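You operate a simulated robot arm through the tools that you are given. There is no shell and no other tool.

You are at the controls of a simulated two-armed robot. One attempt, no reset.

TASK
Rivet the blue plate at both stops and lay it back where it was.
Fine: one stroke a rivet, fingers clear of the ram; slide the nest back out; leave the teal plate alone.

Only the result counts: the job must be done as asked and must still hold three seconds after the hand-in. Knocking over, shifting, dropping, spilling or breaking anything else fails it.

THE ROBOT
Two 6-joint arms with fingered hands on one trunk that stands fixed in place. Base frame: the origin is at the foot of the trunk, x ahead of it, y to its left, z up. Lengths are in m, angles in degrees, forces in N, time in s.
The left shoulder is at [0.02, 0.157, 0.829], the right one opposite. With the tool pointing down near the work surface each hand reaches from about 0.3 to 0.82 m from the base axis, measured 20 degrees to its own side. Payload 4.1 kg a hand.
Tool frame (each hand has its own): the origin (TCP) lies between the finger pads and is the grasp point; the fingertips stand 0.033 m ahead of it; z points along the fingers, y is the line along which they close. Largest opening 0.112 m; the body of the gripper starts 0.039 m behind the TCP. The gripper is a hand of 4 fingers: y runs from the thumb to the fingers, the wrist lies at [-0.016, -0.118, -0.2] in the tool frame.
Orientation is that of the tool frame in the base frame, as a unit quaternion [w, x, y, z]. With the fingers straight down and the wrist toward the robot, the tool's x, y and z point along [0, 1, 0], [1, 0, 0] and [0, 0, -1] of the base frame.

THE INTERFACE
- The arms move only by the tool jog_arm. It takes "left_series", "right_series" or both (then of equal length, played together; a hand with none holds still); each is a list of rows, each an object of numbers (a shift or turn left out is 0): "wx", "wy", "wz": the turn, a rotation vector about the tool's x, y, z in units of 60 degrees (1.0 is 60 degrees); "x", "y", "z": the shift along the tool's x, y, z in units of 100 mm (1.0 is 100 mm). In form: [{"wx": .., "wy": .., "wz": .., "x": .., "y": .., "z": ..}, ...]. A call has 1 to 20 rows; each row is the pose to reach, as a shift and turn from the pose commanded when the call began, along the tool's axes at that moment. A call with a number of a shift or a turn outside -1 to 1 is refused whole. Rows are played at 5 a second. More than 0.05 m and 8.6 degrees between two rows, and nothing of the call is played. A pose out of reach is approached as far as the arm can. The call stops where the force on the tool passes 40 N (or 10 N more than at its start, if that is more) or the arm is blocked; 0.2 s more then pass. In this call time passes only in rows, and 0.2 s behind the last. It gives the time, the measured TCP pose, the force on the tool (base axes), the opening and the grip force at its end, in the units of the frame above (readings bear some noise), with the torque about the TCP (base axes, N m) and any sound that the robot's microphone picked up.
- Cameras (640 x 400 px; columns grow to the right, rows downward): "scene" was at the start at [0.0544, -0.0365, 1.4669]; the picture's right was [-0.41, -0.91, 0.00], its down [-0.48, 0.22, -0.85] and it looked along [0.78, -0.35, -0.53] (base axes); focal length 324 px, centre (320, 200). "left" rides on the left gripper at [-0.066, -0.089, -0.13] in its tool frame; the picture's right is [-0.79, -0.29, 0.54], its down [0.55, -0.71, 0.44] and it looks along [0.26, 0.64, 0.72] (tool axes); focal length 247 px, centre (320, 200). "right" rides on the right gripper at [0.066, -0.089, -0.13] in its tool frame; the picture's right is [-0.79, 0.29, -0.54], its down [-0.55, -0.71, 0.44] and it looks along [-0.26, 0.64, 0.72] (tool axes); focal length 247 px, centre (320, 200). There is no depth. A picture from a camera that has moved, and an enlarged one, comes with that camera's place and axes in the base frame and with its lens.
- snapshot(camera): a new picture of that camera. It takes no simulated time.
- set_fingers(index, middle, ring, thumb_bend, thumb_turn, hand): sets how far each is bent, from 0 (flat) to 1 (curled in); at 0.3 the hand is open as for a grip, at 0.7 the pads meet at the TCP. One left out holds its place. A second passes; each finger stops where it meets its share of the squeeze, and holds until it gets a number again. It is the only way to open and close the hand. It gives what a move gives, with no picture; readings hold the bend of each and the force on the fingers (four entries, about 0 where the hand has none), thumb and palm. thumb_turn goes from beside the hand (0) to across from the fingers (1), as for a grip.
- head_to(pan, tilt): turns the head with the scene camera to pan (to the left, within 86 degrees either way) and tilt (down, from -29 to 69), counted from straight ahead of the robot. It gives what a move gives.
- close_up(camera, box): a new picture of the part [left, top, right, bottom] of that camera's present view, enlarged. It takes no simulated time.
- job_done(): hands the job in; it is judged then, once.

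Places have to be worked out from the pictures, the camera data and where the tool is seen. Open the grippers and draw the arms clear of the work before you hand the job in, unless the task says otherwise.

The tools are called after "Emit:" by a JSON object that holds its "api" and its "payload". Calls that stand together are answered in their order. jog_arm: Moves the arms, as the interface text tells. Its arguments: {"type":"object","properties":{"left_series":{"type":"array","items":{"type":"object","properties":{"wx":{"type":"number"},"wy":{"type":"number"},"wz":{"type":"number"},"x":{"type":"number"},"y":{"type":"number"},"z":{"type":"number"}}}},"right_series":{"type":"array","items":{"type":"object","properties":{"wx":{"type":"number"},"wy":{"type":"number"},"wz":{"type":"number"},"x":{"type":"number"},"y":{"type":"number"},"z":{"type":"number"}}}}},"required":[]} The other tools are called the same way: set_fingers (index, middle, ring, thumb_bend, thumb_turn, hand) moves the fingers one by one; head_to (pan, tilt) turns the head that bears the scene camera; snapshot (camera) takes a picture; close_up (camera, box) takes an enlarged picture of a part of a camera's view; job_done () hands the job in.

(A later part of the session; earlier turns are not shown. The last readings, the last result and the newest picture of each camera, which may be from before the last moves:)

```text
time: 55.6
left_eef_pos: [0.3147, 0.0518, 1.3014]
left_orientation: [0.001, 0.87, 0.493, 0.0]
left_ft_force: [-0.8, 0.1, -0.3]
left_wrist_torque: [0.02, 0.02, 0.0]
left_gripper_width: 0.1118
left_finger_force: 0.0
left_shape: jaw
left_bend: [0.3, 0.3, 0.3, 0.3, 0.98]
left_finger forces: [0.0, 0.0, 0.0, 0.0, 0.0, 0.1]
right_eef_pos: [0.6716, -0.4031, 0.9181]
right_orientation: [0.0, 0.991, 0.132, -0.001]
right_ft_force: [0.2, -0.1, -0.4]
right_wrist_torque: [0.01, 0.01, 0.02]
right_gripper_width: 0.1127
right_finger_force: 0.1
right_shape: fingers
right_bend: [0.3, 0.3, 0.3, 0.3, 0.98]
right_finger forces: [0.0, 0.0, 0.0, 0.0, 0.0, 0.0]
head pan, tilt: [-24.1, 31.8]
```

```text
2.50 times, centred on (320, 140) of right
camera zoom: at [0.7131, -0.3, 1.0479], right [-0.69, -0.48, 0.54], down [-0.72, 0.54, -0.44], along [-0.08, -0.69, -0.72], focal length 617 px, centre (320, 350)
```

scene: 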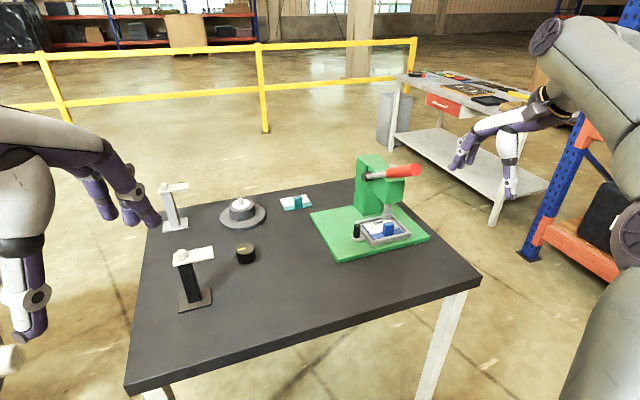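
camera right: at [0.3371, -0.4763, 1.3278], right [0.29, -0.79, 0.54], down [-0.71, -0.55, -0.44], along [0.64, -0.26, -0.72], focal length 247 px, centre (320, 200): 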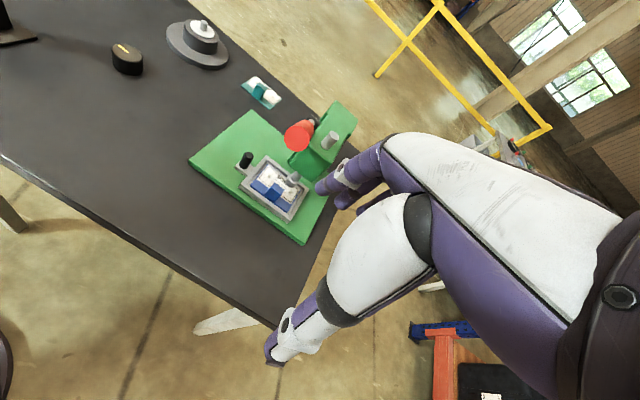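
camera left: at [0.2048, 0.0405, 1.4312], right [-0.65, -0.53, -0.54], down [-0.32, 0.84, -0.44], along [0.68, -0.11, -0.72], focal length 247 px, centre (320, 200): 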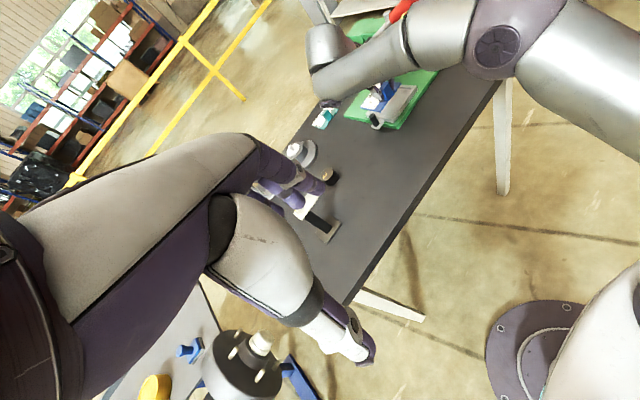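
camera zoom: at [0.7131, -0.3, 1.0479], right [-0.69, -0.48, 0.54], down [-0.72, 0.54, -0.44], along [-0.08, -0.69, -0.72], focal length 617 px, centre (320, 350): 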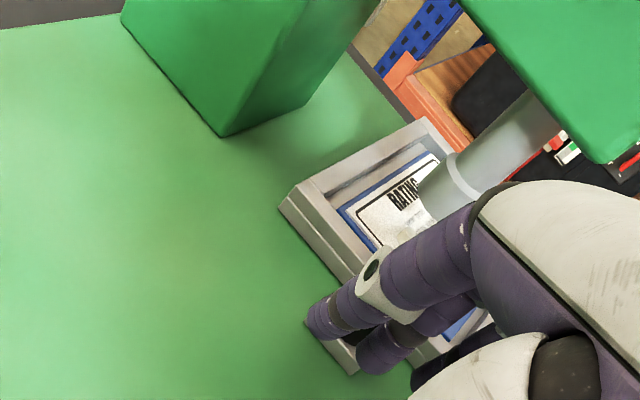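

The nest no longer moves with my fingers and there is no contact force, so it is resting in a detent at the far stop. I'll retract along the same safe path to the viewing pose and verify the alignment.

Emit:
{"api": "jog_arm", "payload": {"right_series": [{"x": 0.034, "y": -0.094}, {"x": 0.084, "y": -0.235}, {"x": 0.134, "y": -0.377}, {"x": 0.16, "y": -0.47, "z": -0.2}, {"x": 0.19, "y": -0.565, "z": -0.45}, {"x": 0.2, "y": -0.6, "z": -0.7}, {"x": 0.2, "y": -0.6, "z": -1.0}]}}

Emit:
{"api": "jog_arm", "payload": {"right_series": [{"x": -0.15, "y": -0.05, "z": -0.15, "wz": -0.13}, {"x": -0.3, "y": -0.1, "z": -0.3, "wz": -0.26}, {"x": -0.45, "y": -0.15, "z": -0.45, "wz": -0.39}, {"x": -0.6, "y": -0.15, "z": -0.6, "wz": -0.52}, {"x": -0.75, "y": -0.15, "z": -0.75, "wz": -0.65}, {"x": -0.9, "y": -0.15, "z": -0.9, "wz": -0.78}, {"x": -1.0, "y": -0.15, "z": -1.0, "wz": -0.91}]}}

Emit:
{"api": "jog_arm", "payload": {"right_series": [{"x": -0.07, "y": -0.2, "z": -0.16, "wz": -0.07}, {"x": -0.14, "y": -0.4, "z": -0.32, "wz": -0.14}, {"x": -0.21, "y": -0.6, "z": -0.48, "wz": -0.21}, {"x": -0.28, "y": -0.8, "z": -0.64, "wz": -0.28}, {"x": -0.345, "y": -0.94, "z": -0.8, "wz": -0.337}]}}

Emit:
{"api": "jog_arm", "payload": {"right_series": [{"x": -0.2, "y": -0.15}, {"x": -0.4, "y": -0.3}, {"x": -0.6, "y": -0.45}, {"x": -0.8, "y": -0.5}, {"x": -1.0, "y": -0.5}]}}

Emit:
{"api": "jog_arm", "payload": {"right_series": [{"x": -0.25}, {"x": -0.5}, {"x": -0.75}, {"x": -1.0}]}}

Emit:
{"api": "close_up", "payload": {"camera": "right", "box": [235, 145, 331, 225]}}

Emit:
{"api": "close_up", "payload": {"camera": "scene", "box": [345, 190, 425, 250]}}

```text
time: 57.2
left_eef_pos: [0.3145, 0.0504, 1.302]
left_orientation: [0.0, 0.87, 0.493, 0.0]
left_ft_force: [0.6, 0.4, -0.2]
left_wrist_torque: [-0.01, -0.02, 0.02]
left_gripper_width: 0.1118
left_finger_force: 0.1
left_shape: jaw
left_bend: [0.3, 0.3, 0.3, 0.3, 0.98]
left_finger forces: [0.0, 0.1, 0.1, 0.0, 0.0, 0.0]
right_eef_pos: [0.6754, -0.3391, 1.0179]
right_orientation: [0.0, 0.991, 0.131, 0.0]
right_ft_force: [0.5, -0.2, 0.2]
right_wrist_torque: [0.0, 0.04, 0.0]
right_gripper_width: 0.1127
right_finger_force: 0.0
right_shape: fingers
right_bend: [0.3, 0.3, 0.3, 0.3, 0.98]
right_finger forces: [0.0, 0.0, 0.0, 0.1, 0.0, 0.0]
head pan, tilt: [-24.1, 31.8]
```

```text
time: 58.8
left_eef_pos: [0.3142, 0.0506, 1.3014]
left_orientation: [0.0, 0.871, 0.492, -0.001]
left_ft_force: [0.1, 0.4, -0.7]
left_wrist_torque: [-0.02, 0.03, 0.0]
left_gripper_width: 0.1116
left_finger_force: 0.0
left_shape: jaw
left_bend: [0.3, 0.3, 0.3, 0.3, 0.98]
left_finger forces: [0.0, 0.0, 0.1, 0.0, 0.0, 0.0]
right_eef_pos: [0.5749, -0.3514, 1.1183]
right_orientation: [0.0, 0.82, 0.572, -0.001]
right_ft_force: [0.7, 1.0, 0.9]
right_wrist_torque: [0.01, 0.0, 0.02]
right_gripper_width: 0.1127
right_finger_force: 0.0
right_shape: fingers
right_bend: [0.3, 0.3, 0.3, 0.3, 0.98]
right_finger forces: [0.1, 0.0, 0.1, 0.0, 0.0, 0.1]
head pan, tilt: [-24.1, 31.8]
```

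```text
time: 60.0
left_eef_pos: [0.3157, 0.0512, 1.3027]
left_orientation: [0.0, 0.87, 0.493, -0.001]
left_ft_force: [0.0, 0.2, 0.2]
left_wrist_torque: [0.02, 0.02, 0.02]
left_gripper_width: 0.1116
left_finger_force: 0.1
left_shape: jaw
left_bend: [0.3, 0.3, 0.3, 0.3, 0.98]
left_finger forces: [0.1, 0.1, 0.0, 0.0, 0.0, 0.0]
right_eef_pos: [0.4748, -0.3504, 1.1982]
right_orientation: [0.0, 0.707, 0.707, 0.0]
right_ft_force: [-0.2, 0.0, -0.2]
right_wrist_torque: [0.02, -0.01, -0.02]
right_gripper_width: 0.1129
right_finger_force: 0.2
right_shape: fingers
right_bend: [0.3, 0.3, 0.3, 0.3, 0.98]
right_finger forces: [0.0, 0.1, 0.0, 0.0, 0.0, 0.1]
head pan, tilt: [-24.1, 31.8]
```

```text
time: 61.2
left_eef_pos: [0.3132, 0.0513, 1.302]
left_orientation: [0.0, 0.87, 0.493, 0.0]
left_ft_force: [-0.8, -0.3, -0.5]
left_wrist_torque: [-0.05, 0.01, 0.01]
left_gripper_width: 0.1117
left_finger_force: 0.0
left_shape: jaw
left_bend: [0.3, 0.3, 0.3, 0.3, 0.98]
left_finger forces: [0.0, 0.0, 0.0, 0.1, 0.0, 0.1]
right_eef_pos: [0.425, -0.4525, 1.1982]
right_orientation: [0.0, 0.708, 0.707, -0.001]
right_ft_force: [0.0, 0.9, 0.0]
right_wrist_torque: [0.01, -0.01, 0.03]
right_gripper_width: 0.1129
right_finger_force: 0.0
right_shape: fingers
right_bend: [0.3, 0.3, 0.3, 0.3, 0.98]
right_finger forces: [0.0, 0.0, 0.1, 0.0, 0.1, 0.0]
head pan, tilt: [-24.1, 31.8]
```

```text
time: 62.2
left_eef_pos: [0.3151, 0.0507, 1.3023]
left_orientation: [0.001, 0.87, 0.492, 0.001]
left_ft_force: [-0.2, -0.1, 0.4]
left_wrist_torque: [-0.02, -0.01, 0.01]
left_gripper_width: 0.1118
left_finger_force: 0.0
left_shape: jaw
left_bend: [0.3, 0.3, 0.3, 0.3, 0.98]
left_finger forces: [0.0, 0.0, 0.0, 0.0, 0.0, 0.0]
right_eef_pos: [0.4246, -0.5517, 1.1981]
right_orientation: [0.0, 0.707, 0.707, 0.0]
right_ft_force: [0.5, 0.4, 0.9]
right_wrist_torque: [-0.03, 0.01, 0.01]
right_gripper_width: 0.1127
right_finger_force: 0.1
right_shape: fingers
right_bend: [0.3, 0.3, 0.3, 0.3, 0.98]
right_finger forces: [0.0, 0.0, 0.1, 0.0, 0.0, 0.1]
head pan, tilt: [-24.1, 31.8]
```

```text
5.00 times, centred on (283, 185) of right
camera zoom: at [0.3365, -0.4858, 1.3277], right [0.28, -0.79, 0.54], down [-0.71, -0.55, -0.44], along [0.64, -0.26, -0.72], focal length 1235 px, centre (505, 275)
```

zoom: 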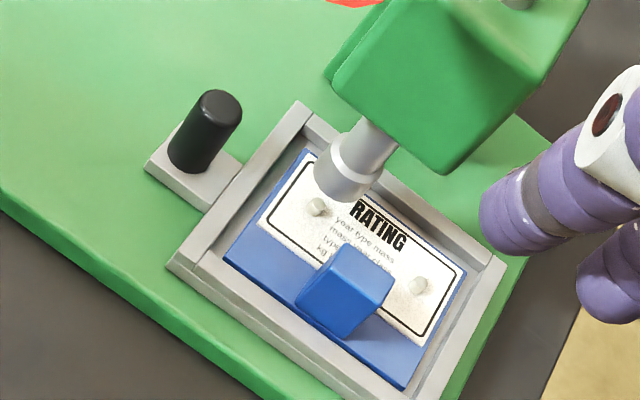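

```text
6.67 times, centred on (385, 220) of scene
camera zoom: at [0.0543, -0.0362, 1.4669], right [-0.41, -0.91, 0.0], down [-0.48, 0.21, -0.85], along [0.78, -0.35, -0.53], focal length 2157 px, centre (-113, 67)
```

zoom: 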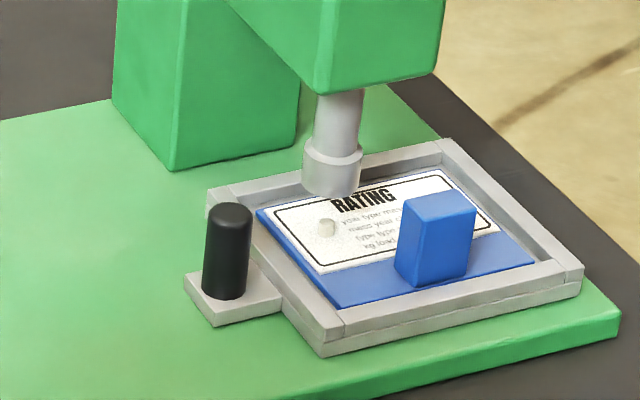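

The trailing rivet sits exactly under the ram axis in the scene view. Next is the lever, so I'll take close-ups to locate its grip precisely.

Emit:
{"api": "close_up", "payload": {"camera": "scene", "box": [340, 140, 440, 220]}}

Emit:
{"api": "close_up", "payload": {"camera": "left", "box": [330, 0, 450, 90]}}

Emit:
{"api": "close_up", "payload": {"camera": "right", "box": [240, 80, 380, 190]}}

```text
5.00 times, centred on (390, 180) of scene
camera zoom: at [0.0543, -0.0362, 1.4669], right [-0.41, -0.91, 0.0], down [-0.48, 0.21, -0.85], along [0.78, -0.35, -0.53], focal length 1618 px, centre (-30, 300)
```

zoom: 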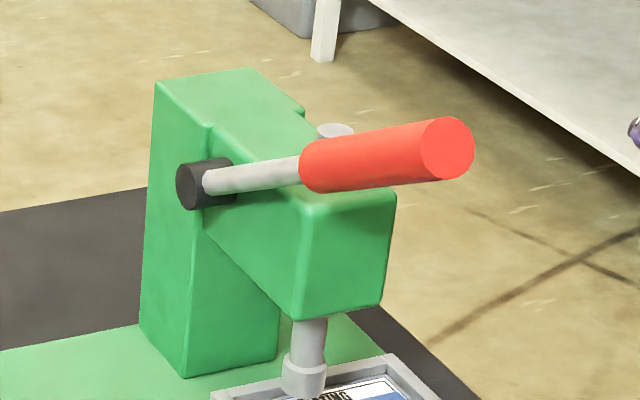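

```text
4.44 times, centred on (390, 45) of left
camera zoom: at [0.2048, 0.0406, 1.4312], right [-0.65, -0.53, -0.54], down [-0.32, 0.84, -0.44], along [0.68, -0.11, -0.72], focal length 1098 px, centre (9, 889)
```

zoom: 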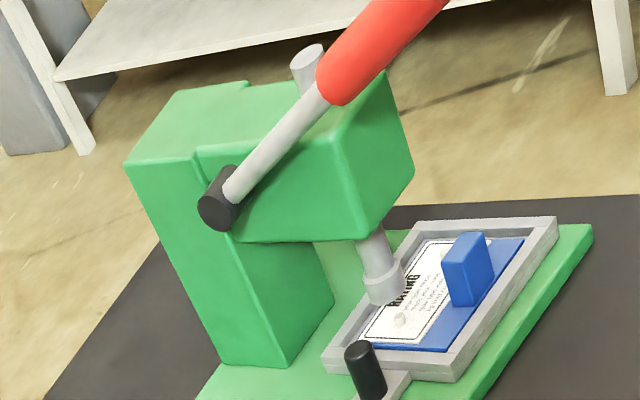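

```text
3.64 times, centred on (310, 135) of right
camera zoom: at [0.3365, -0.4858, 1.3277], right [0.28, -0.79, 0.54], down [-0.71, -0.55, -0.44], along [0.64, -0.26, -0.72], focal length 898 px, centre (356, 436)
```

zoom: 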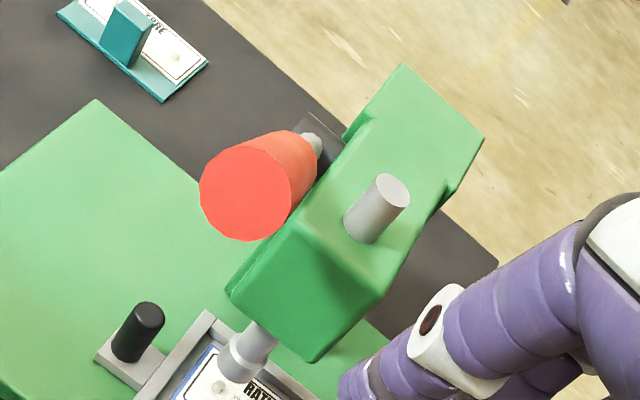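

The lever's grip end is at (0.553, −0.489, 1.1475) and its hub at (0.78, −0.505, 1.017), so it rises about 30° over 0.263 m. I'll close the fingers into a blunt tip and move above the grip.

Emit:
{"api": "set_fingers", "payload": {"hand": "right", "index": 0.72, "middle": 0.72, "ring": 0.72, "thumb_bend": 0.72, "thumb_turn": 1.0}}

Emit:
{"api": "jog_arm", "payload": {"right_series": [{"x": 0.1, "y": 0.0, "z": -0.2}, {"x": 0.25, "y": 0.0, "z": -0.4}, {"x": 0.4, "y": 0.2, "z": -0.6}, {"x": 0.6, "y": 0.45, "z": -0.6}, {"x": 0.6, "y": 0.7, "z": -0.6}]}}

Emit:
{"api": "snapshot", "payload": {"camera": "scene"}}

Emit:
{"api": "snapshot", "payload": {"camera": "right"}}

Emit:
{"api": "snapshot", "payload": {"camera": "left"}}

```text
time: 63.2
left_eef_pos: [0.3148, 0.0509, 1.3015]
left_orientation: [0.001, 0.87, 0.492, 0.0]
left_ft_force: [0.1, 0.0, 1.0]
left_wrist_torque: [0.01, -0.01, 0.02]
left_gripper_width: 0.1116
left_finger_force: 0.1
left_shape: jaw
left_bend: [0.3, 0.3, 0.3, 0.3, 0.98]
left_finger forces: [0.1, 0.1, 0.1, 0.0, 0.0, 0.0]
right_eef_pos: [0.4249, -0.5517, 1.1973]
right_orientation: [0.0, 0.708, 0.707, 0.0]
right_ft_force: [0.2, 0.3, 0.1]
right_wrist_torque: [-0.03, -0.01, 0.04]
right_gripper_width: 0.0
right_finger_force: 0.0
right_shape: fingers
right_bend: [0.72, 0.72, 0.72, 0.71, 1.0]
right_finger forces: [0.1, 0.0, 0.0, 0.0, 0.0, 0.0]
head pan, tilt: [-24.1, 31.8]
```

```text
time: 64.4
left_eef_pos: [0.3149, 0.0504, 1.3016]
left_orientation: [0.001, 0.871, 0.492, 0.0]
left_ft_force: [-0.8, -0.1, -0.4]
left_wrist_torque: [0.01, -0.07, 0.01]
left_gripper_width: 0.1118
left_finger_force: 0.1
left_shape: jaw
left_bend: [0.3, 0.3, 0.3, 0.3, 0.98]
left_finger forces: [0.0, 0.0, 0.0, 0.1, 0.1, 0.0]
right_eef_pos: [0.4913, -0.4887, 1.2563]
right_orientation: [0.001, 0.708, 0.707, 0.001]
right_ft_force: [-1.2, -0.5, 1.4]
right_wrist_torque: [0.02, -0.08, -0.03]
right_gripper_width: 0.0
right_finger_force: 0.1
right_shape: fingers
right_bend: [0.72, 0.72, 0.72, 0.71, 1.0]
right_finger forces: [0.0, 0.0, 0.0, 0.1, 0.1, 0.0]
right hand out of reach, approached as far as the arm can: row 5
head pan, tilt: [-24.1, 31.8]
```

```text
taken
```

scene: 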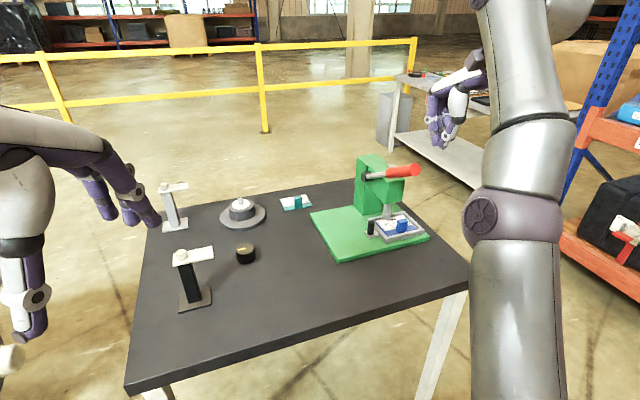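

```text
taken
camera right: at [0.4038, -0.4233, 1.3857], right [0.28, -0.79, 0.54], down [-0.71, -0.55, -0.44], along [0.64, -0.26, -0.72], focal length 247 px, centre (320, 200)
```

right: 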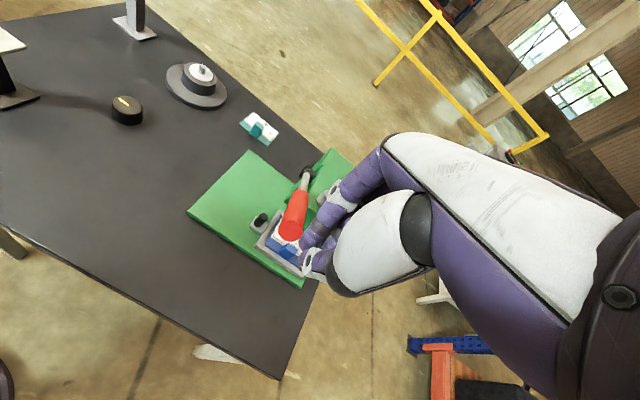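

```text
taken
camera left: at [0.2041, 0.0402, 1.4313], right [-0.65, -0.53, -0.54], down [-0.32, 0.84, -0.44], along [0.68, -0.11, -0.72], focal length 247 px, centre (320, 200)
```

left: 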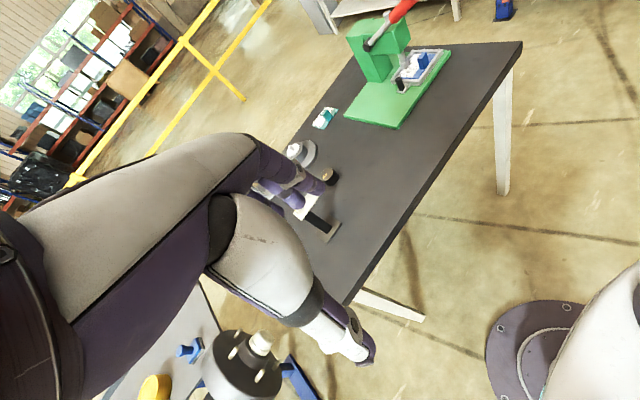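

Straight above the lever is nearly out of reach. Pitching the hand 30°, fingertips forward, brings the wrist lower and closer, so I'll pitch first and then hover over the grip.

Emit:
{"api": "jog_arm", "payload": {"right_series": [{"wx": -0.125}, {"wx": -0.25}, {"wx": -0.375}, {"wx": -0.5}]}}

Emit:
{"api": "jog_arm", "payload": {"right_series": [{"x": -0.01, "y": 0.2, "z": 0.1}, {"x": -0.02, "y": 0.4, "z": 0.23}, {"x": -0.03, "y": 0.55, "z": 0.4}, {"x": -0.03, "y": 0.52, "z": 0.6}, {"x": -0.03, "y": 0.489, "z": 0.8}]}}

Emit:
{"api": "snapshot", "payload": {"camera": "scene"}}

Emit:
{"api": "snapshot", "payload": {"camera": "right"}}

Emit:
{"api": "close_up", "payload": {"camera": "left", "box": [330, 0, 480, 100]}}

```text
time: 65.4
left_eef_pos: [0.3159, 0.0517, 1.3013]
left_orientation: [0.0, 0.87, 0.493, 0.0]
left_ft_force: [0.6, -0.4, -0.4]
left_wrist_torque: [0.0, 0.05, -0.02]
left_gripper_width: 0.1117
left_finger_force: 0.2
left_shape: jaw
left_bend: [0.3, 0.3, 0.3, 0.3, 0.98]
left_finger forces: [0.1, 0.1, 0.0, 0.0, 0.0, 0.0]
right_eef_pos: [0.4944, -0.49, 1.255]
right_orientation: [0.185, 0.684, 0.681, 0.184]
right_ft_force: [0.9, 0.5, -0.1]
right_wrist_torque: [0.02, 0.01, 0.0]
right_gripper_width: 0.0001
right_finger_force: 0.0
right_shape: fingers
right_bend: [0.72, 0.72, 0.72, 0.71, 1.0]
right_finger forces: [0.0, 0.0, 0.0, 0.1, 0.0, 0.0]
right hand out of reach, approached as far as the arm can: row 1, 2, 3
head pan, tilt: [-24.1, 31.8]
```

```text
time: 66.6
left_eef_pos: [0.3153, 0.0503, 1.3034]
left_orientation: [0.001, 0.87, 0.492, 0.0]
left_ft_force: [-0.1, 0.2, -0.1]
left_wrist_torque: [-0.02, -0.02, -0.03]
left_gripper_width: 0.1117
left_finger_force: 0.1
left_shape: jaw
left_bend: [0.3, 0.3, 0.3, 0.3, 0.98]
left_finger forces: [0.0, 0.1, 0.0, 0.0, 0.0, 0.1]
right_eef_pos: [0.5746, -0.4935, 1.2097]
right_orientation: [0.183, 0.684, 0.682, 0.183]
right_ft_force: [0.1, -0.1, 0.3]
right_wrist_torque: [0.02, -0.02, 0.01]
right_gripper_width: 0.0
right_finger_force: 0.0
right_shape: fingers
right_bend: [0.72, 0.72, 0.72, 0.71, 1.0]
right_finger forces: [0.1, 0.0, 0.1, 0.0, 0.0, 0.0]
head pan, tilt: [-24.1, 31.8]
```

```text
taken
```

scene: 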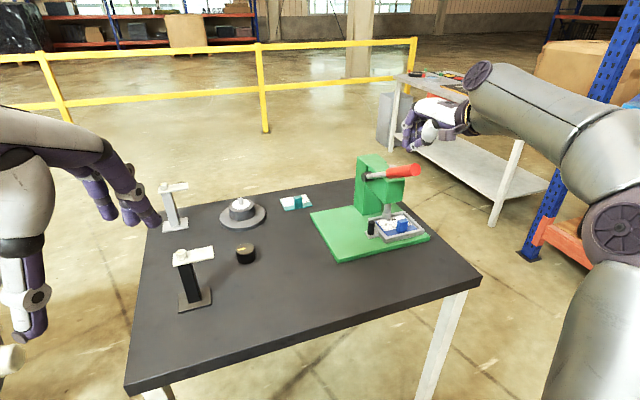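

```text
taken
camera right: at [0.4335, -0.4267, 1.2781], right [-0.02, -0.79, 0.61], down [-0.4, -0.55, -0.73], along [0.92, -0.26, -0.3], focal length 247 px, centre (320, 200)
```

right: 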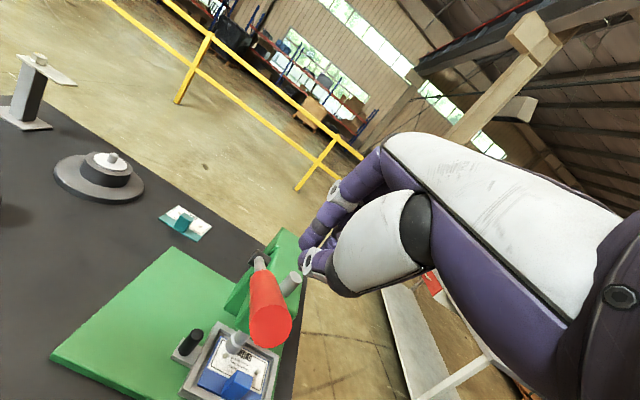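

```text
4.00 times, centred on (405, 50) of left
camera zoom: at [0.2048, 0.0404, 1.4312], right [-0.65, -0.53, -0.54], down [-0.32, 0.84, -0.44], along [0.68, -0.11, -0.72], focal length 988 px, centre (-20, 800)
```

zoom: 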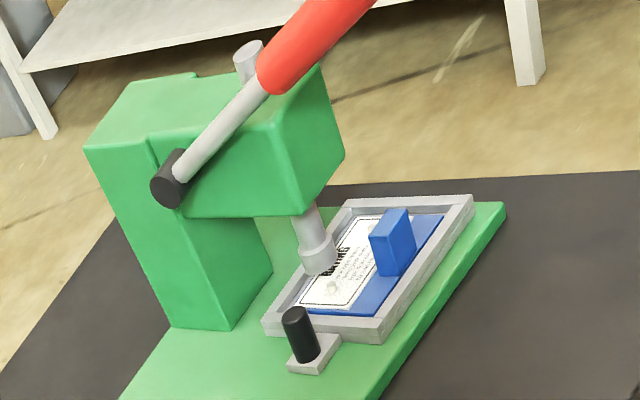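

The pitched hand is above the lever. I'll zoom in to check the fingertip position relative to the grip.

Emit:
{"api": "close_up", "payload": {"camera": "scene", "box": [360, 70, 500, 190]}}

Emit:
{"api": "close_up", "payload": {"camera": "right", "box": [220, 170, 380, 370]}}

```text
3.33 times, centred on (430, 130) of scene
camera zoom: at [0.0543, -0.0364, 1.4669], right [-0.41, -0.91, 0.0], down [-0.48, 0.22, -0.85], along [0.78, -0.35, -0.53], focal length 1078 px, centre (-47, 433)
```

zoom: 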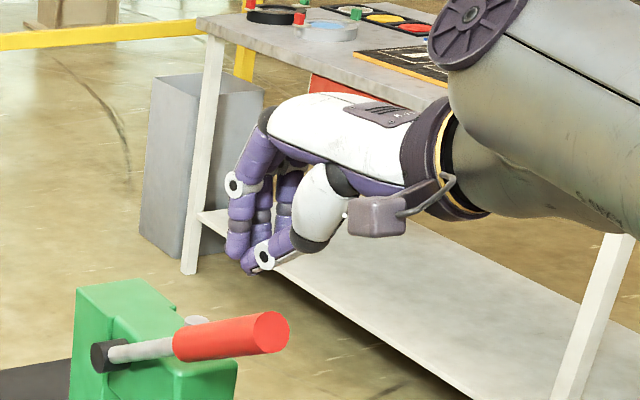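

```text
2.00 times, centred on (300, 270) of right
camera zoom: at [0.4335, -0.4267, 1.2781], right [-0.02, -0.79, 0.61], down [-0.4, -0.55, -0.73], along [0.92, -0.26, -0.3], focal length 494 px, centre (360, 60)
```

zoom: 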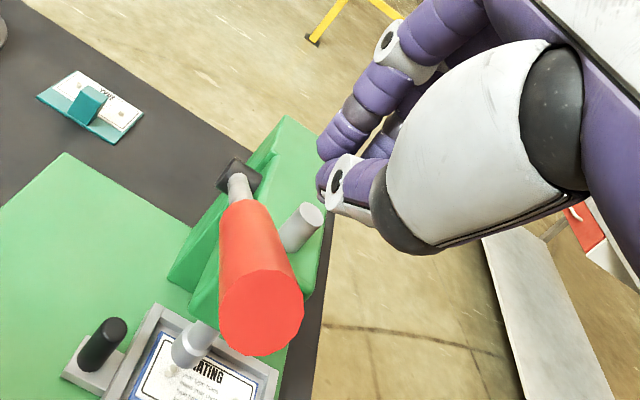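

The fingertip is about 37 mm above the grip and well aligned in y. I'll come down to contact and begin pressing along the lever's arc.

Emit:
{"api": "jog_arm", "payload": {"right_series": [{"x": 0.01, "y": -0.05, "z": 0.1}, {"x": 0.02, "y": -0.1, "z": 0.2}, {"x": 0.02, "y": -0.158, "z": 0.313}, {"x": 0.02, "y": -0.25, "z": 0.36}, {"x": 0.025, "y": -0.342, "z": 0.406}]}}

Emit:
{"api": "close_up", "payload": {"camera": "scene", "box": [350, 100, 470, 240]}}

Emit:
{"api": "close_up", "payload": {"camera": "left", "box": [330, 0, 480, 100]}}

```text
time: 67.8
left_eef_pos: [0.3154, 0.0513, 1.3019]
left_orientation: [0.001, 0.87, 0.493, 0.0]
left_ft_force: [-0.5, 0.0, -0.5]
left_wrist_torque: [-0.01, 0.01, -0.04]
left_gripper_width: 0.1116
left_finger_force: 0.1
left_shape: jaw
left_bend: [0.3, 0.3, 0.3, 0.3, 0.98]
left_finger forces: [0.0, 0.1, 0.0, 0.1, 0.1, 0.0]
right_eef_pos: [0.5652, -0.4901, 1.1566]
right_orientation: [0.185, 0.684, 0.682, 0.183]
right_ft_force: [2.0, 0.6, 1.0]
right_wrist_torque: [0.04, -0.03, 0.02]
right_gripper_width: 0.0
right_finger_force: 0.0
right_shape: fingers
right_bend: [0.72, 0.72, 0.72, 0.72, 1.0]
right_finger forces: [0.0, 0.0, 0.1, 0.0, 0.0, 0.0]
head pan, tilt: [-24.1, 31.8]
```

```text
2.86 times, centred on (410, 170) of scene
camera zoom: at [0.0545, -0.0364, 1.4669], right [-0.41, -0.91, 0.0], down [-0.48, 0.22, -0.85], along [0.78, -0.35, -0.53], focal length 924 px, centre (63, 286)
```

zoom: 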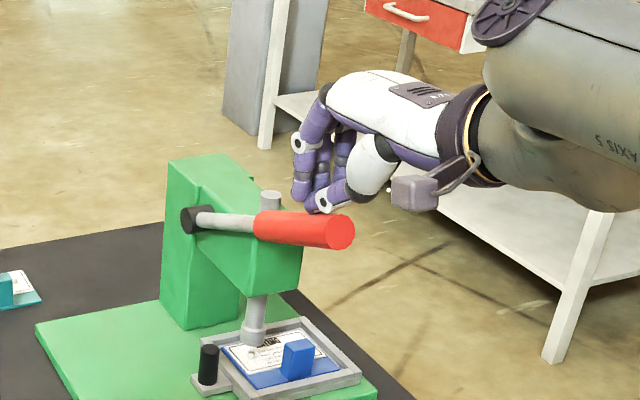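

```text
4.00 times, centred on (405, 50) of left
camera zoom: at [0.205, 0.0404, 1.4312], right [-0.65, -0.53, -0.54], down [-0.32, 0.84, -0.44], along [0.68, -0.11, -0.72], focal length 988 px, centre (-20, 800)
```

zoom: 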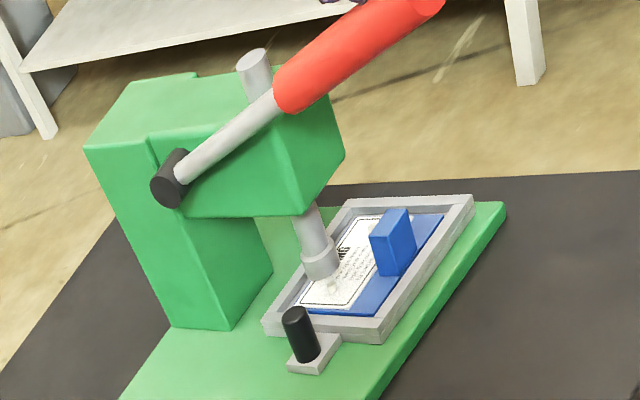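

The lever has started turning and the ram has begun to descend under light force. I'll continue the arc.

Emit:
{"api": "jog_arm", "payload": {"right_series": [{"y": -0.087, "z": 0.054}, {"y": -0.174, "z": 0.109}, {"y": -0.256, "z": 0.171}, {"y": -0.338, "z": 0.233}, {"y": -0.415, "z": 0.3}, {"x": 0.01, "y": -0.491, "z": 0.37}]}}

Emit:
{"api": "close_up", "payload": {"camera": "scene", "box": [350, 120, 470, 250]}}

Emit:
{"api": "close_up", "payload": {"camera": "left", "box": [330, 0, 480, 100]}}

```text
time: 69.2
left_eef_pos: [0.3152, 0.052, 1.3024]
left_orientation: [0.002, 0.871, 0.492, 0.001]
left_ft_force: [-0.9, 1.3, -0.1]
left_wrist_torque: [0.02, 0.0, -0.01]
left_gripper_width: 0.1117
left_finger_force: 0.1
left_shape: jaw
left_bend: [0.3, 0.3, 0.3, 0.3, 0.98]
left_finger forces: [0.0, 0.1, 0.0, 0.0, 0.0, 0.1]
right_eef_pos: [0.5422, -0.4885, 1.101]
right_orientation: [0.184, 0.683, 0.682, 0.183]
right_ft_force: [2.2, 0.8, 4.9]
right_wrist_torque: [0.04, -0.1, -0.04]
right_gripper_width: 0.0001
right_finger_force: 4.8
right_shape: fingers
right_bend: [0.71, 0.72, 0.72, 0.72, 1.0]
right_finger forces: [0.1, 0.1, 0.1, 0.1, 10.3, 0.0]
head pan, tilt: [-24.1, 31.8]
```

```text
3.08 times, centred on (410, 185) of scene
camera zoom: at [0.0544, -0.0364, 1.4669], right [-0.41, -0.91, 0.0], down [-0.48, 0.22, -0.85], along [0.78, -0.35, -0.53], focal length 996 px, centre (43, 246)
```

zoom: 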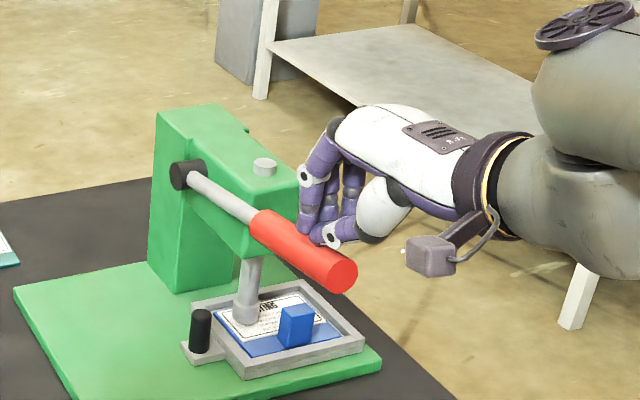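

```text
4.00 times, centred on (405, 50) of left
camera zoom: at [0.2049, 0.0405, 1.4312], right [-0.65, -0.53, -0.54], down [-0.32, 0.84, -0.44], along [0.68, -0.11, -0.72], focal length 988 px, centre (-20, 800)
```

zoom: 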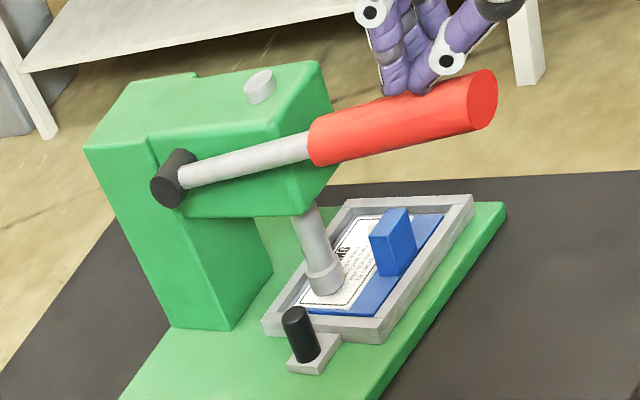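

The ram has reached the rivet with about 5 N. I'll keep pressing down the arc; the call will stop itself on high force.

Emit:
{"api": "jog_arm", "payload": {"right_series": [{"y": -0.07, "z": 0.075}, {"y": -0.141, "z": 0.151}, {"y": -0.205, "z": 0.23}, {"y": -0.268, "z": 0.313}, {"y": -0.325, "z": 0.4}, {"y": -0.381, "z": 0.486}]}}

Emit:
{"api": "close_up", "payload": {"camera": "scene", "box": [350, 120, 470, 250]}}

Emit:
{"api": "close_up", "payload": {"camera": "left", "box": [330, 0, 480, 100]}}

```text
time: 70.3
left_eef_pos: [0.3144, 0.0522, 1.3023]
left_orientation: [0.0, 0.87, 0.493, 0.0]
left_ft_force: [0.1, -0.9, 0.7]
left_wrist_torque: [-0.01, -0.04, 0.0]
left_gripper_width: 0.1116
left_finger_force: 0.0
left_shape: jaw
left_bend: [0.3, 0.3, 0.3, 0.3, 0.98]
left_finger forces: [0.0, 0.0, 0.0, 0.1, 0.0, 0.0]
right_eef_pos: [0.5354, -0.4891, 1.0706]
right_orientation: [0.191, 0.682, 0.68, 0.189]
right_ft_force: [0.4, 2.1, 14.1]
right_wrist_torque: [0.12, -0.27, 0.05]
right_gripper_width: 0.0002
right_finger_force: 11.5
right_shape: fingers
right_bend: [0.71, 0.72, 0.72, 0.75, 1.0]
right_finger forces: [0.0, 0.1, 0.0, 0.0, 23.1, 0.0]
head pan, tilt: [-24.1, 31.8]
stopped in row 5 (right hand): the force on the tool passed its limit at 45 N (the readings are from after the stop); the commanded pose is now the measured one
```

```text
3.08 times, centred on (410, 185) of scene
camera zoom: at [0.054, -0.036, 1.4669], right [-0.41, -0.91, 0.0], down [-0.48, 0.21, -0.85], along [0.78, -0.35, -0.53], focal length 996 px, centre (43, 246)
```

zoom: 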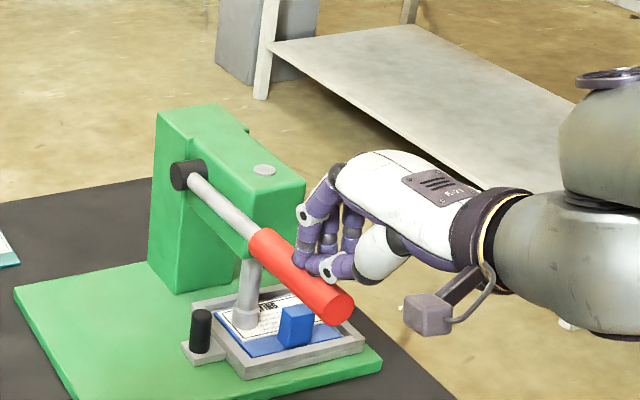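

```text
4.00 times, centred on (405, 50) of left
camera zoom: at [0.2045, 0.0408, 1.4311], right [-0.65, -0.53, -0.54], down [-0.32, 0.84, -0.44], along [0.68, -0.11, -0.72], focal length 988 px, centre (-20, 800)
```

zoom: 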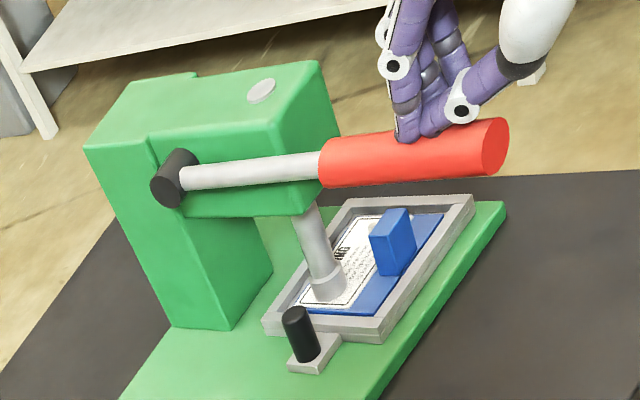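

It stopped at 45 N with the ram nearly down on the plate. I'll press a little further, slowly, without lifting, to make sure this single stroke reaches the bottom.

Emit:
{"api": "jog_arm", "payload": {"right_series": [{"y": -0.015, "z": 0.02}, {"y": -0.03, "z": 0.04}, {"y": -0.045, "z": 0.06}, {"y": -0.063, "z": 0.081}, {"y": -0.08, "z": 0.105}]}}

Emit:
{"api": "close_up", "payload": {"camera": "left", "box": [330, 0, 480, 100]}}

Emit:
{"api": "close_up", "payload": {"camera": "scene", "box": [350, 170, 430, 250]}}

```text
time: 71.0
left_eef_pos: [0.3143, 0.0525, 1.3021]
left_orientation: [0.001, 0.87, 0.492, 0.001]
left_ft_force: [-1.1, -0.3, -0.1]
left_wrist_torque: [-0.01, 0.0, 0.0]
left_gripper_width: 0.1116
left_finger_force: 0.0
left_shape: jaw
left_bend: [0.3, 0.3, 0.3, 0.3, 0.98]
left_finger forces: [0.1, 0.1, 0.0, 0.0, 0.1, 0.0]
right_eef_pos: [0.5369, -0.4903, 1.0709]
right_orientation: [0.195, 0.682, 0.678, 0.19]
right_ft_force: [-1.9, 3.2, 14.5]
right_wrist_torque: [0.12, -0.24, 0.07]
right_gripper_width: 0.0
right_finger_force: 11.7
right_shape: fingers
right_bend: [0.71, 0.72, 0.72, 0.76, 1.0]
right_finger forces: [0.1, 0.0, 0.0, 0.1, 23.1, 0.0]
head pan, tilt: [-24.1, 31.8]
stopped in row 3 (right hand): the force on the tool passed its limit at 42 N (the readings are from after the stop); the commanded pose is now the measured one
```

```text
4.00 times, centred on (405, 50) of left
camera zoom: at [0.2045, 0.0407, 1.4311], right [-0.65, -0.53, -0.54], down [-0.32, 0.84, -0.44], along [0.68, -0.11, -0.72], focal length 988 px, centre (-20, 800)
```

zoom: 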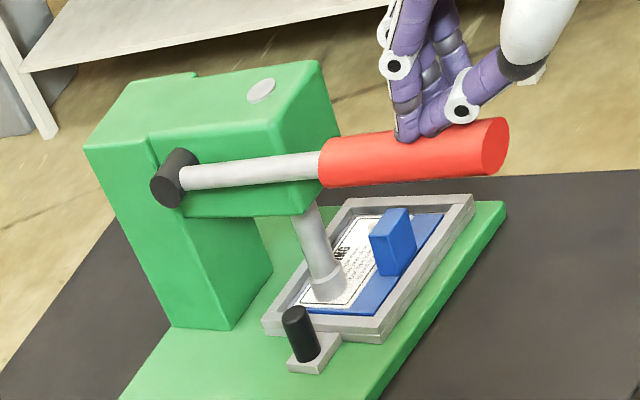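

```text
5.00 times, centred on (390, 210) of scene
camera zoom: at [0.054, -0.036, 1.4669], right [-0.41, -0.91, 0.0], down [-0.48, 0.21, -0.85], along [0.78, -0.35, -0.53], focal length 1618 px, centre (-30, 150)
```

zoom: 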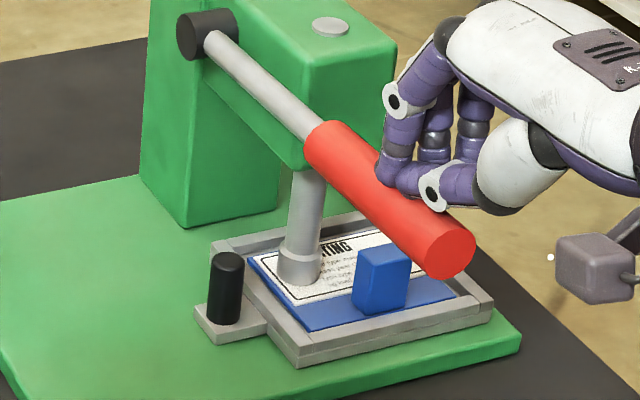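

The lever won't move further at 42 N, which looks like bottomed out. Before releasing, I'll look closely at the ram tip against the plate.

Emit:
{"api": "close_up", "payload": {"camera": "scene", "box": [364, 205, 396, 229]}}

Emit:
{"api": "close_up", "payload": {"camera": "left", "box": [396, 60, 428, 84]}}

Emit:
{"api": "close_up", "payload": {"camera": "right", "box": [180, 240, 340, 400]}}

```text
16.00 times, centred on (380, 217) of scene
camera zoom: at [0.054, -0.036, 1.4669], right [-0.41, -0.91, 0.0], down [-0.48, 0.21, -0.85], along [0.78, -0.35, -0.53], focal length 5177 px, centre (-640, -72)
```

zoom: 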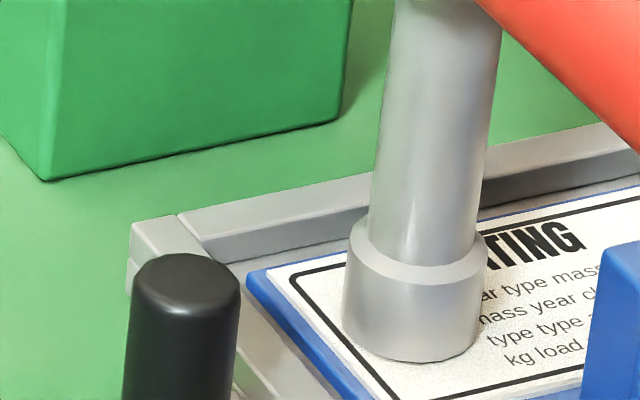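

```text
16.00 times, centred on (412, 72) of left
camera zoom: at [0.2045, 0.0407, 1.4311], right [-0.65, -0.53, -0.54], down [-0.32, 0.84, -0.44], along [0.68, -0.11, -0.72], focal length 3952 px, centre (-1152, 2248)
```

zoom: 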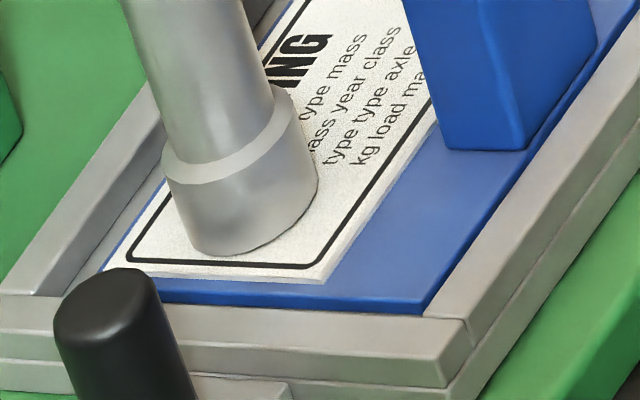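

```text
2.50 times, centred on (260, 320) of right
camera zoom: at [0.3927, -0.4232, 1.1329], right [-0.04, -0.79, 0.61], down [-0.38, -0.55, -0.74], along [0.92, -0.27, -0.27], focal length 617 px, centre (470, -100)
```

zoom: 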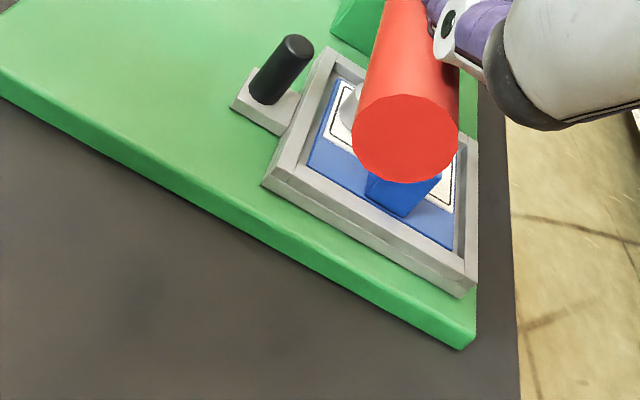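

The ram is fully down on the label, so the rivet is pressed. I'll raise the hand slowly along the arc so the lever follows it back up.

Emit:
{"api": "jog_arm", "payload": {"right_series": [{"y": 0.06, "z": -0.08}, {"y": 0.12, "z": -0.16}, {"y": 0.188, "z": -0.237}, {"y": 0.265, "z": -0.305}, {"y": 0.341, "z": -0.374}, {"y": 0.42, "z": -0.436}, {"y": 0.505, "z": -0.498}, {"y": 0.59, "z": -0.553}, {"y": 0.679, "z": -0.607}, {"y": 0.77, "z": -0.655}, {"y": 0.863, "z": -0.7}]}}

Emit:
{"api": "close_up", "payload": {"camera": "scene", "box": [350, 110, 470, 250]}}

Emit:
{"api": "close_up", "payload": {"camera": "left", "box": [380, 40, 444, 100]}}

```text
time: 73.5
left_eef_pos: [0.3163, 0.0501, 1.301]
left_orientation: [0.001, 0.87, 0.492, 0.0]
left_ft_force: [-0.4, 0.5, -0.5]
left_wrist_torque: [-0.01, 0.0, 0.02]
left_gripper_width: 0.1116
left_finger_force: 0.1
left_shape: jaw
left_bend: [0.3, 0.3, 0.3, 0.3, 0.98]
left_finger forces: [0.1, 0.1, 0.0, 0.0, 0.1, 0.1]
right_eef_pos: [0.5724, -0.4901, 1.1717]
right_orientation: [0.194, 0.683, 0.679, 0.188]
right_ft_force: [1.2, 0.0, 0.8]
right_wrist_torque: [0.02, 0.04, 0.02]
right_gripper_width: 0.0001
right_finger_force: 1.2
right_shape: fingers
right_bend: [0.71, 0.72, 0.72, 0.74, 1.0]
right_finger forces: [0.0, 0.0, 0.1, 0.0, 0.9, 0.0]
head pan, tilt: [-24.1, 31.8]
```

```text
2.86 times, centred on (410, 180) of scene
camera zoom: at [0.0544, -0.0365, 1.4669], right [-0.41, -0.91, 0.0], down [-0.48, 0.22, -0.85], along [0.78, -0.35, -0.53], focal length 924 px, centre (63, 257)
```

zoom: 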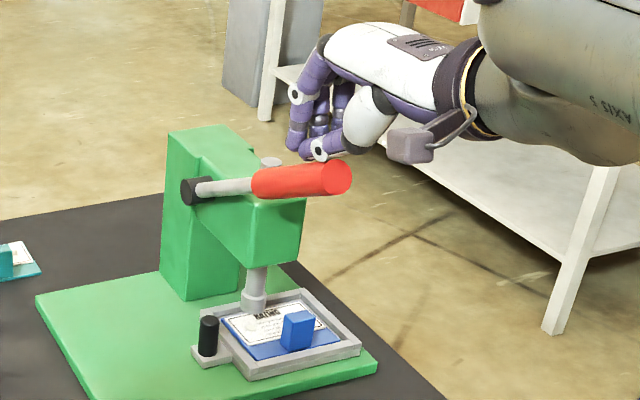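

```text
6.67 times, centred on (412, 70) of left
camera zoom: at [0.2049, 0.0403, 1.4312], right [-0.65, -0.53, -0.54], down [-0.32, 0.84, -0.44], along [0.68, -0.11, -0.72], focal length 1646 px, centre (-293, 1067)
```

zoom: 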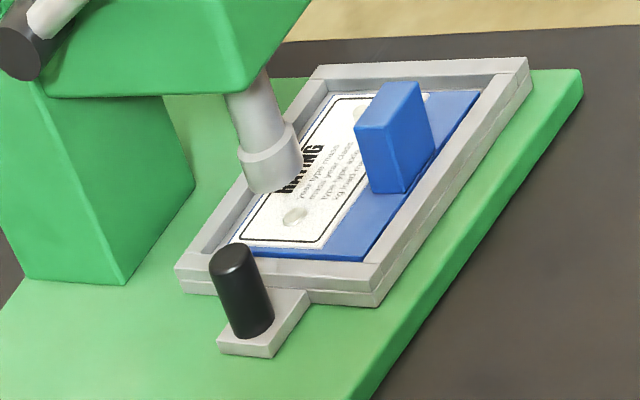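

The rivet is now a flat head and the lever has sprung back up. I'll lift off the lever, back away, level the hand and open the fingers.

Emit:
{"api": "jog_arm", "payload": {"right_series": [{"y": 0.1, "z": -0.17}, {"y": 0.2, "z": -0.346}, {"y": 0.0, "z": -0.46}, {"y": -0.2, "z": -0.58}, {"y": -0.4, "z": -0.7}, {"y": -0.666, "z": -0.846}]}}

Emit:
{"api": "jog_arm", "payload": {"right_series": [{"wx": 0.13}, {"wx": 0.26}, {"wx": 0.39}, {"wx": 0.523}]}}

Emit:
{"api": "set_fingers", "payload": {"hand": "right", "index": 0.3, "middle": 0.3, "ring": 0.3, "thumb_bend": 0.3, "thumb_turn": 1.0}}

Emit:
{"api": "snapshot", "payload": {"camera": "scene"}}

Emit:
{"api": "close_up", "payload": {"camera": "scene", "box": [345, 190, 425, 250]}}

```text
time: 74.8
left_eef_pos: [0.3153, 0.0504, 1.3019]
left_orientation: [0.0, 0.87, 0.493, 0.0]
left_ft_force: [-0.1, -0.4, -0.6]
left_wrist_torque: [0.02, 0.02, -0.03]
left_gripper_width: 0.1116
left_finger_force: 0.0
left_shape: jaw
left_bend: [0.3, 0.3, 0.3, 0.3, 0.98]
left_finger forces: [0.0, 0.0, 0.0, 0.0, 0.0, 0.0]
right_eef_pos: [0.4729, -0.489, 1.2077]
right_orientation: [0.193, 0.683, 0.679, 0.188]
right_ft_force: [0.5, -0.6, -0.1]
right_wrist_torque: [-0.04, -0.01, 0.03]
right_gripper_width: 0.0
right_finger_force: 0.1
right_shape: fingers
right_bend: [0.71, 0.72, 0.72, 0.72, 1.0]
right_finger forces: [0.0, 0.0, 0.0, 0.1, 0.0, 0.0]
head pan, tilt: [-24.1, 31.8]
```

```text
time: 75.8
left_eef_pos: [0.3145, 0.0511, 1.3019]
left_orientation: [0.001, 0.87, 0.493, 0.001]
left_ft_force: [0.2, -0.1, 0.4]
left_wrist_torque: [0.0, -0.03, -0.01]
left_gripper_width: 0.1118
left_finger_force: 0.1
left_shape: jaw
left_bend: [0.3, 0.3, 0.3, 0.3, 0.98]
left_finger forces: [0.0, 0.1, 0.1, 0.0, 0.0, 0.1]
right_eef_pos: [0.4712, -0.4887, 1.2083]
right_orientation: [0.002, 0.711, 0.703, -0.003]
right_ft_force: [0.9, -0.3, 0.9]
right_wrist_torque: [0.0, -0.02, 0.0]
right_gripper_width: 0.0
right_finger_force: 0.1
right_shape: fingers
right_bend: [0.71, 0.72, 0.72, 0.72, 1.0]
right_finger forces: [0.0, 0.1, 0.1, 0.0, 0.1, 0.0]
head pan, tilt: [-24.1, 31.8]
```

```text
time: 76.8
left_eef_pos: [0.3151, 0.0513, 1.3016]
left_orientation: [0.0, 0.871, 0.492, 0.001]
left_ft_force: [0.7, 0.0, 0.0]
left_wrist_torque: [0.02, 0.01, -0.02]
left_gripper_width: 0.1116
left_finger_force: 0.1
left_shape: jaw
left_bend: [0.3, 0.3, 0.3, 0.3, 0.98]
left_finger forces: [0.0, 0.0, 0.1, 0.0, 0.0, 0.0]
right_eef_pos: [0.4709, -0.4891, 1.208]
right_orientation: [0.002, 0.71, 0.704, -0.003]
right_ft_force: [0.0, -0.5, -0.3]
right_wrist_torque: [0.0, 0.0, -0.01]
right_gripper_width: 0.112
right_finger_force: 0.1
right_shape: fingers
right_bend: [0.3, 0.3, 0.3, 0.3, 0.98]
right_finger forces: [0.0, 0.0, 0.1, 0.0, 0.1, 0.1]
head pan, tilt: [-24.1, 31.8]
```

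```text
taken
```

scene: 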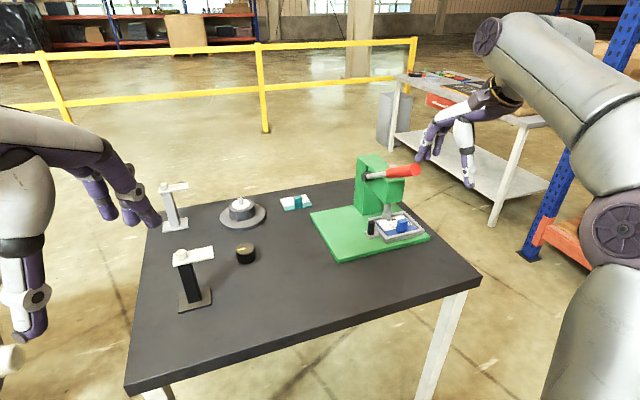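

```text
6.67 times, centred on (385, 220) of scene
camera zoom: at [0.0544, -0.0365, 1.4669], right [-0.41, -0.91, 0.0], down [-0.48, 0.22, -0.85], along [0.78, -0.35, -0.53], focal length 2157 px, centre (-113, 67)
```

zoom: 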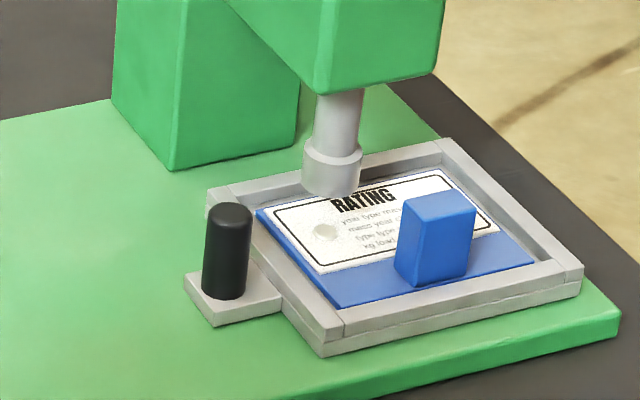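

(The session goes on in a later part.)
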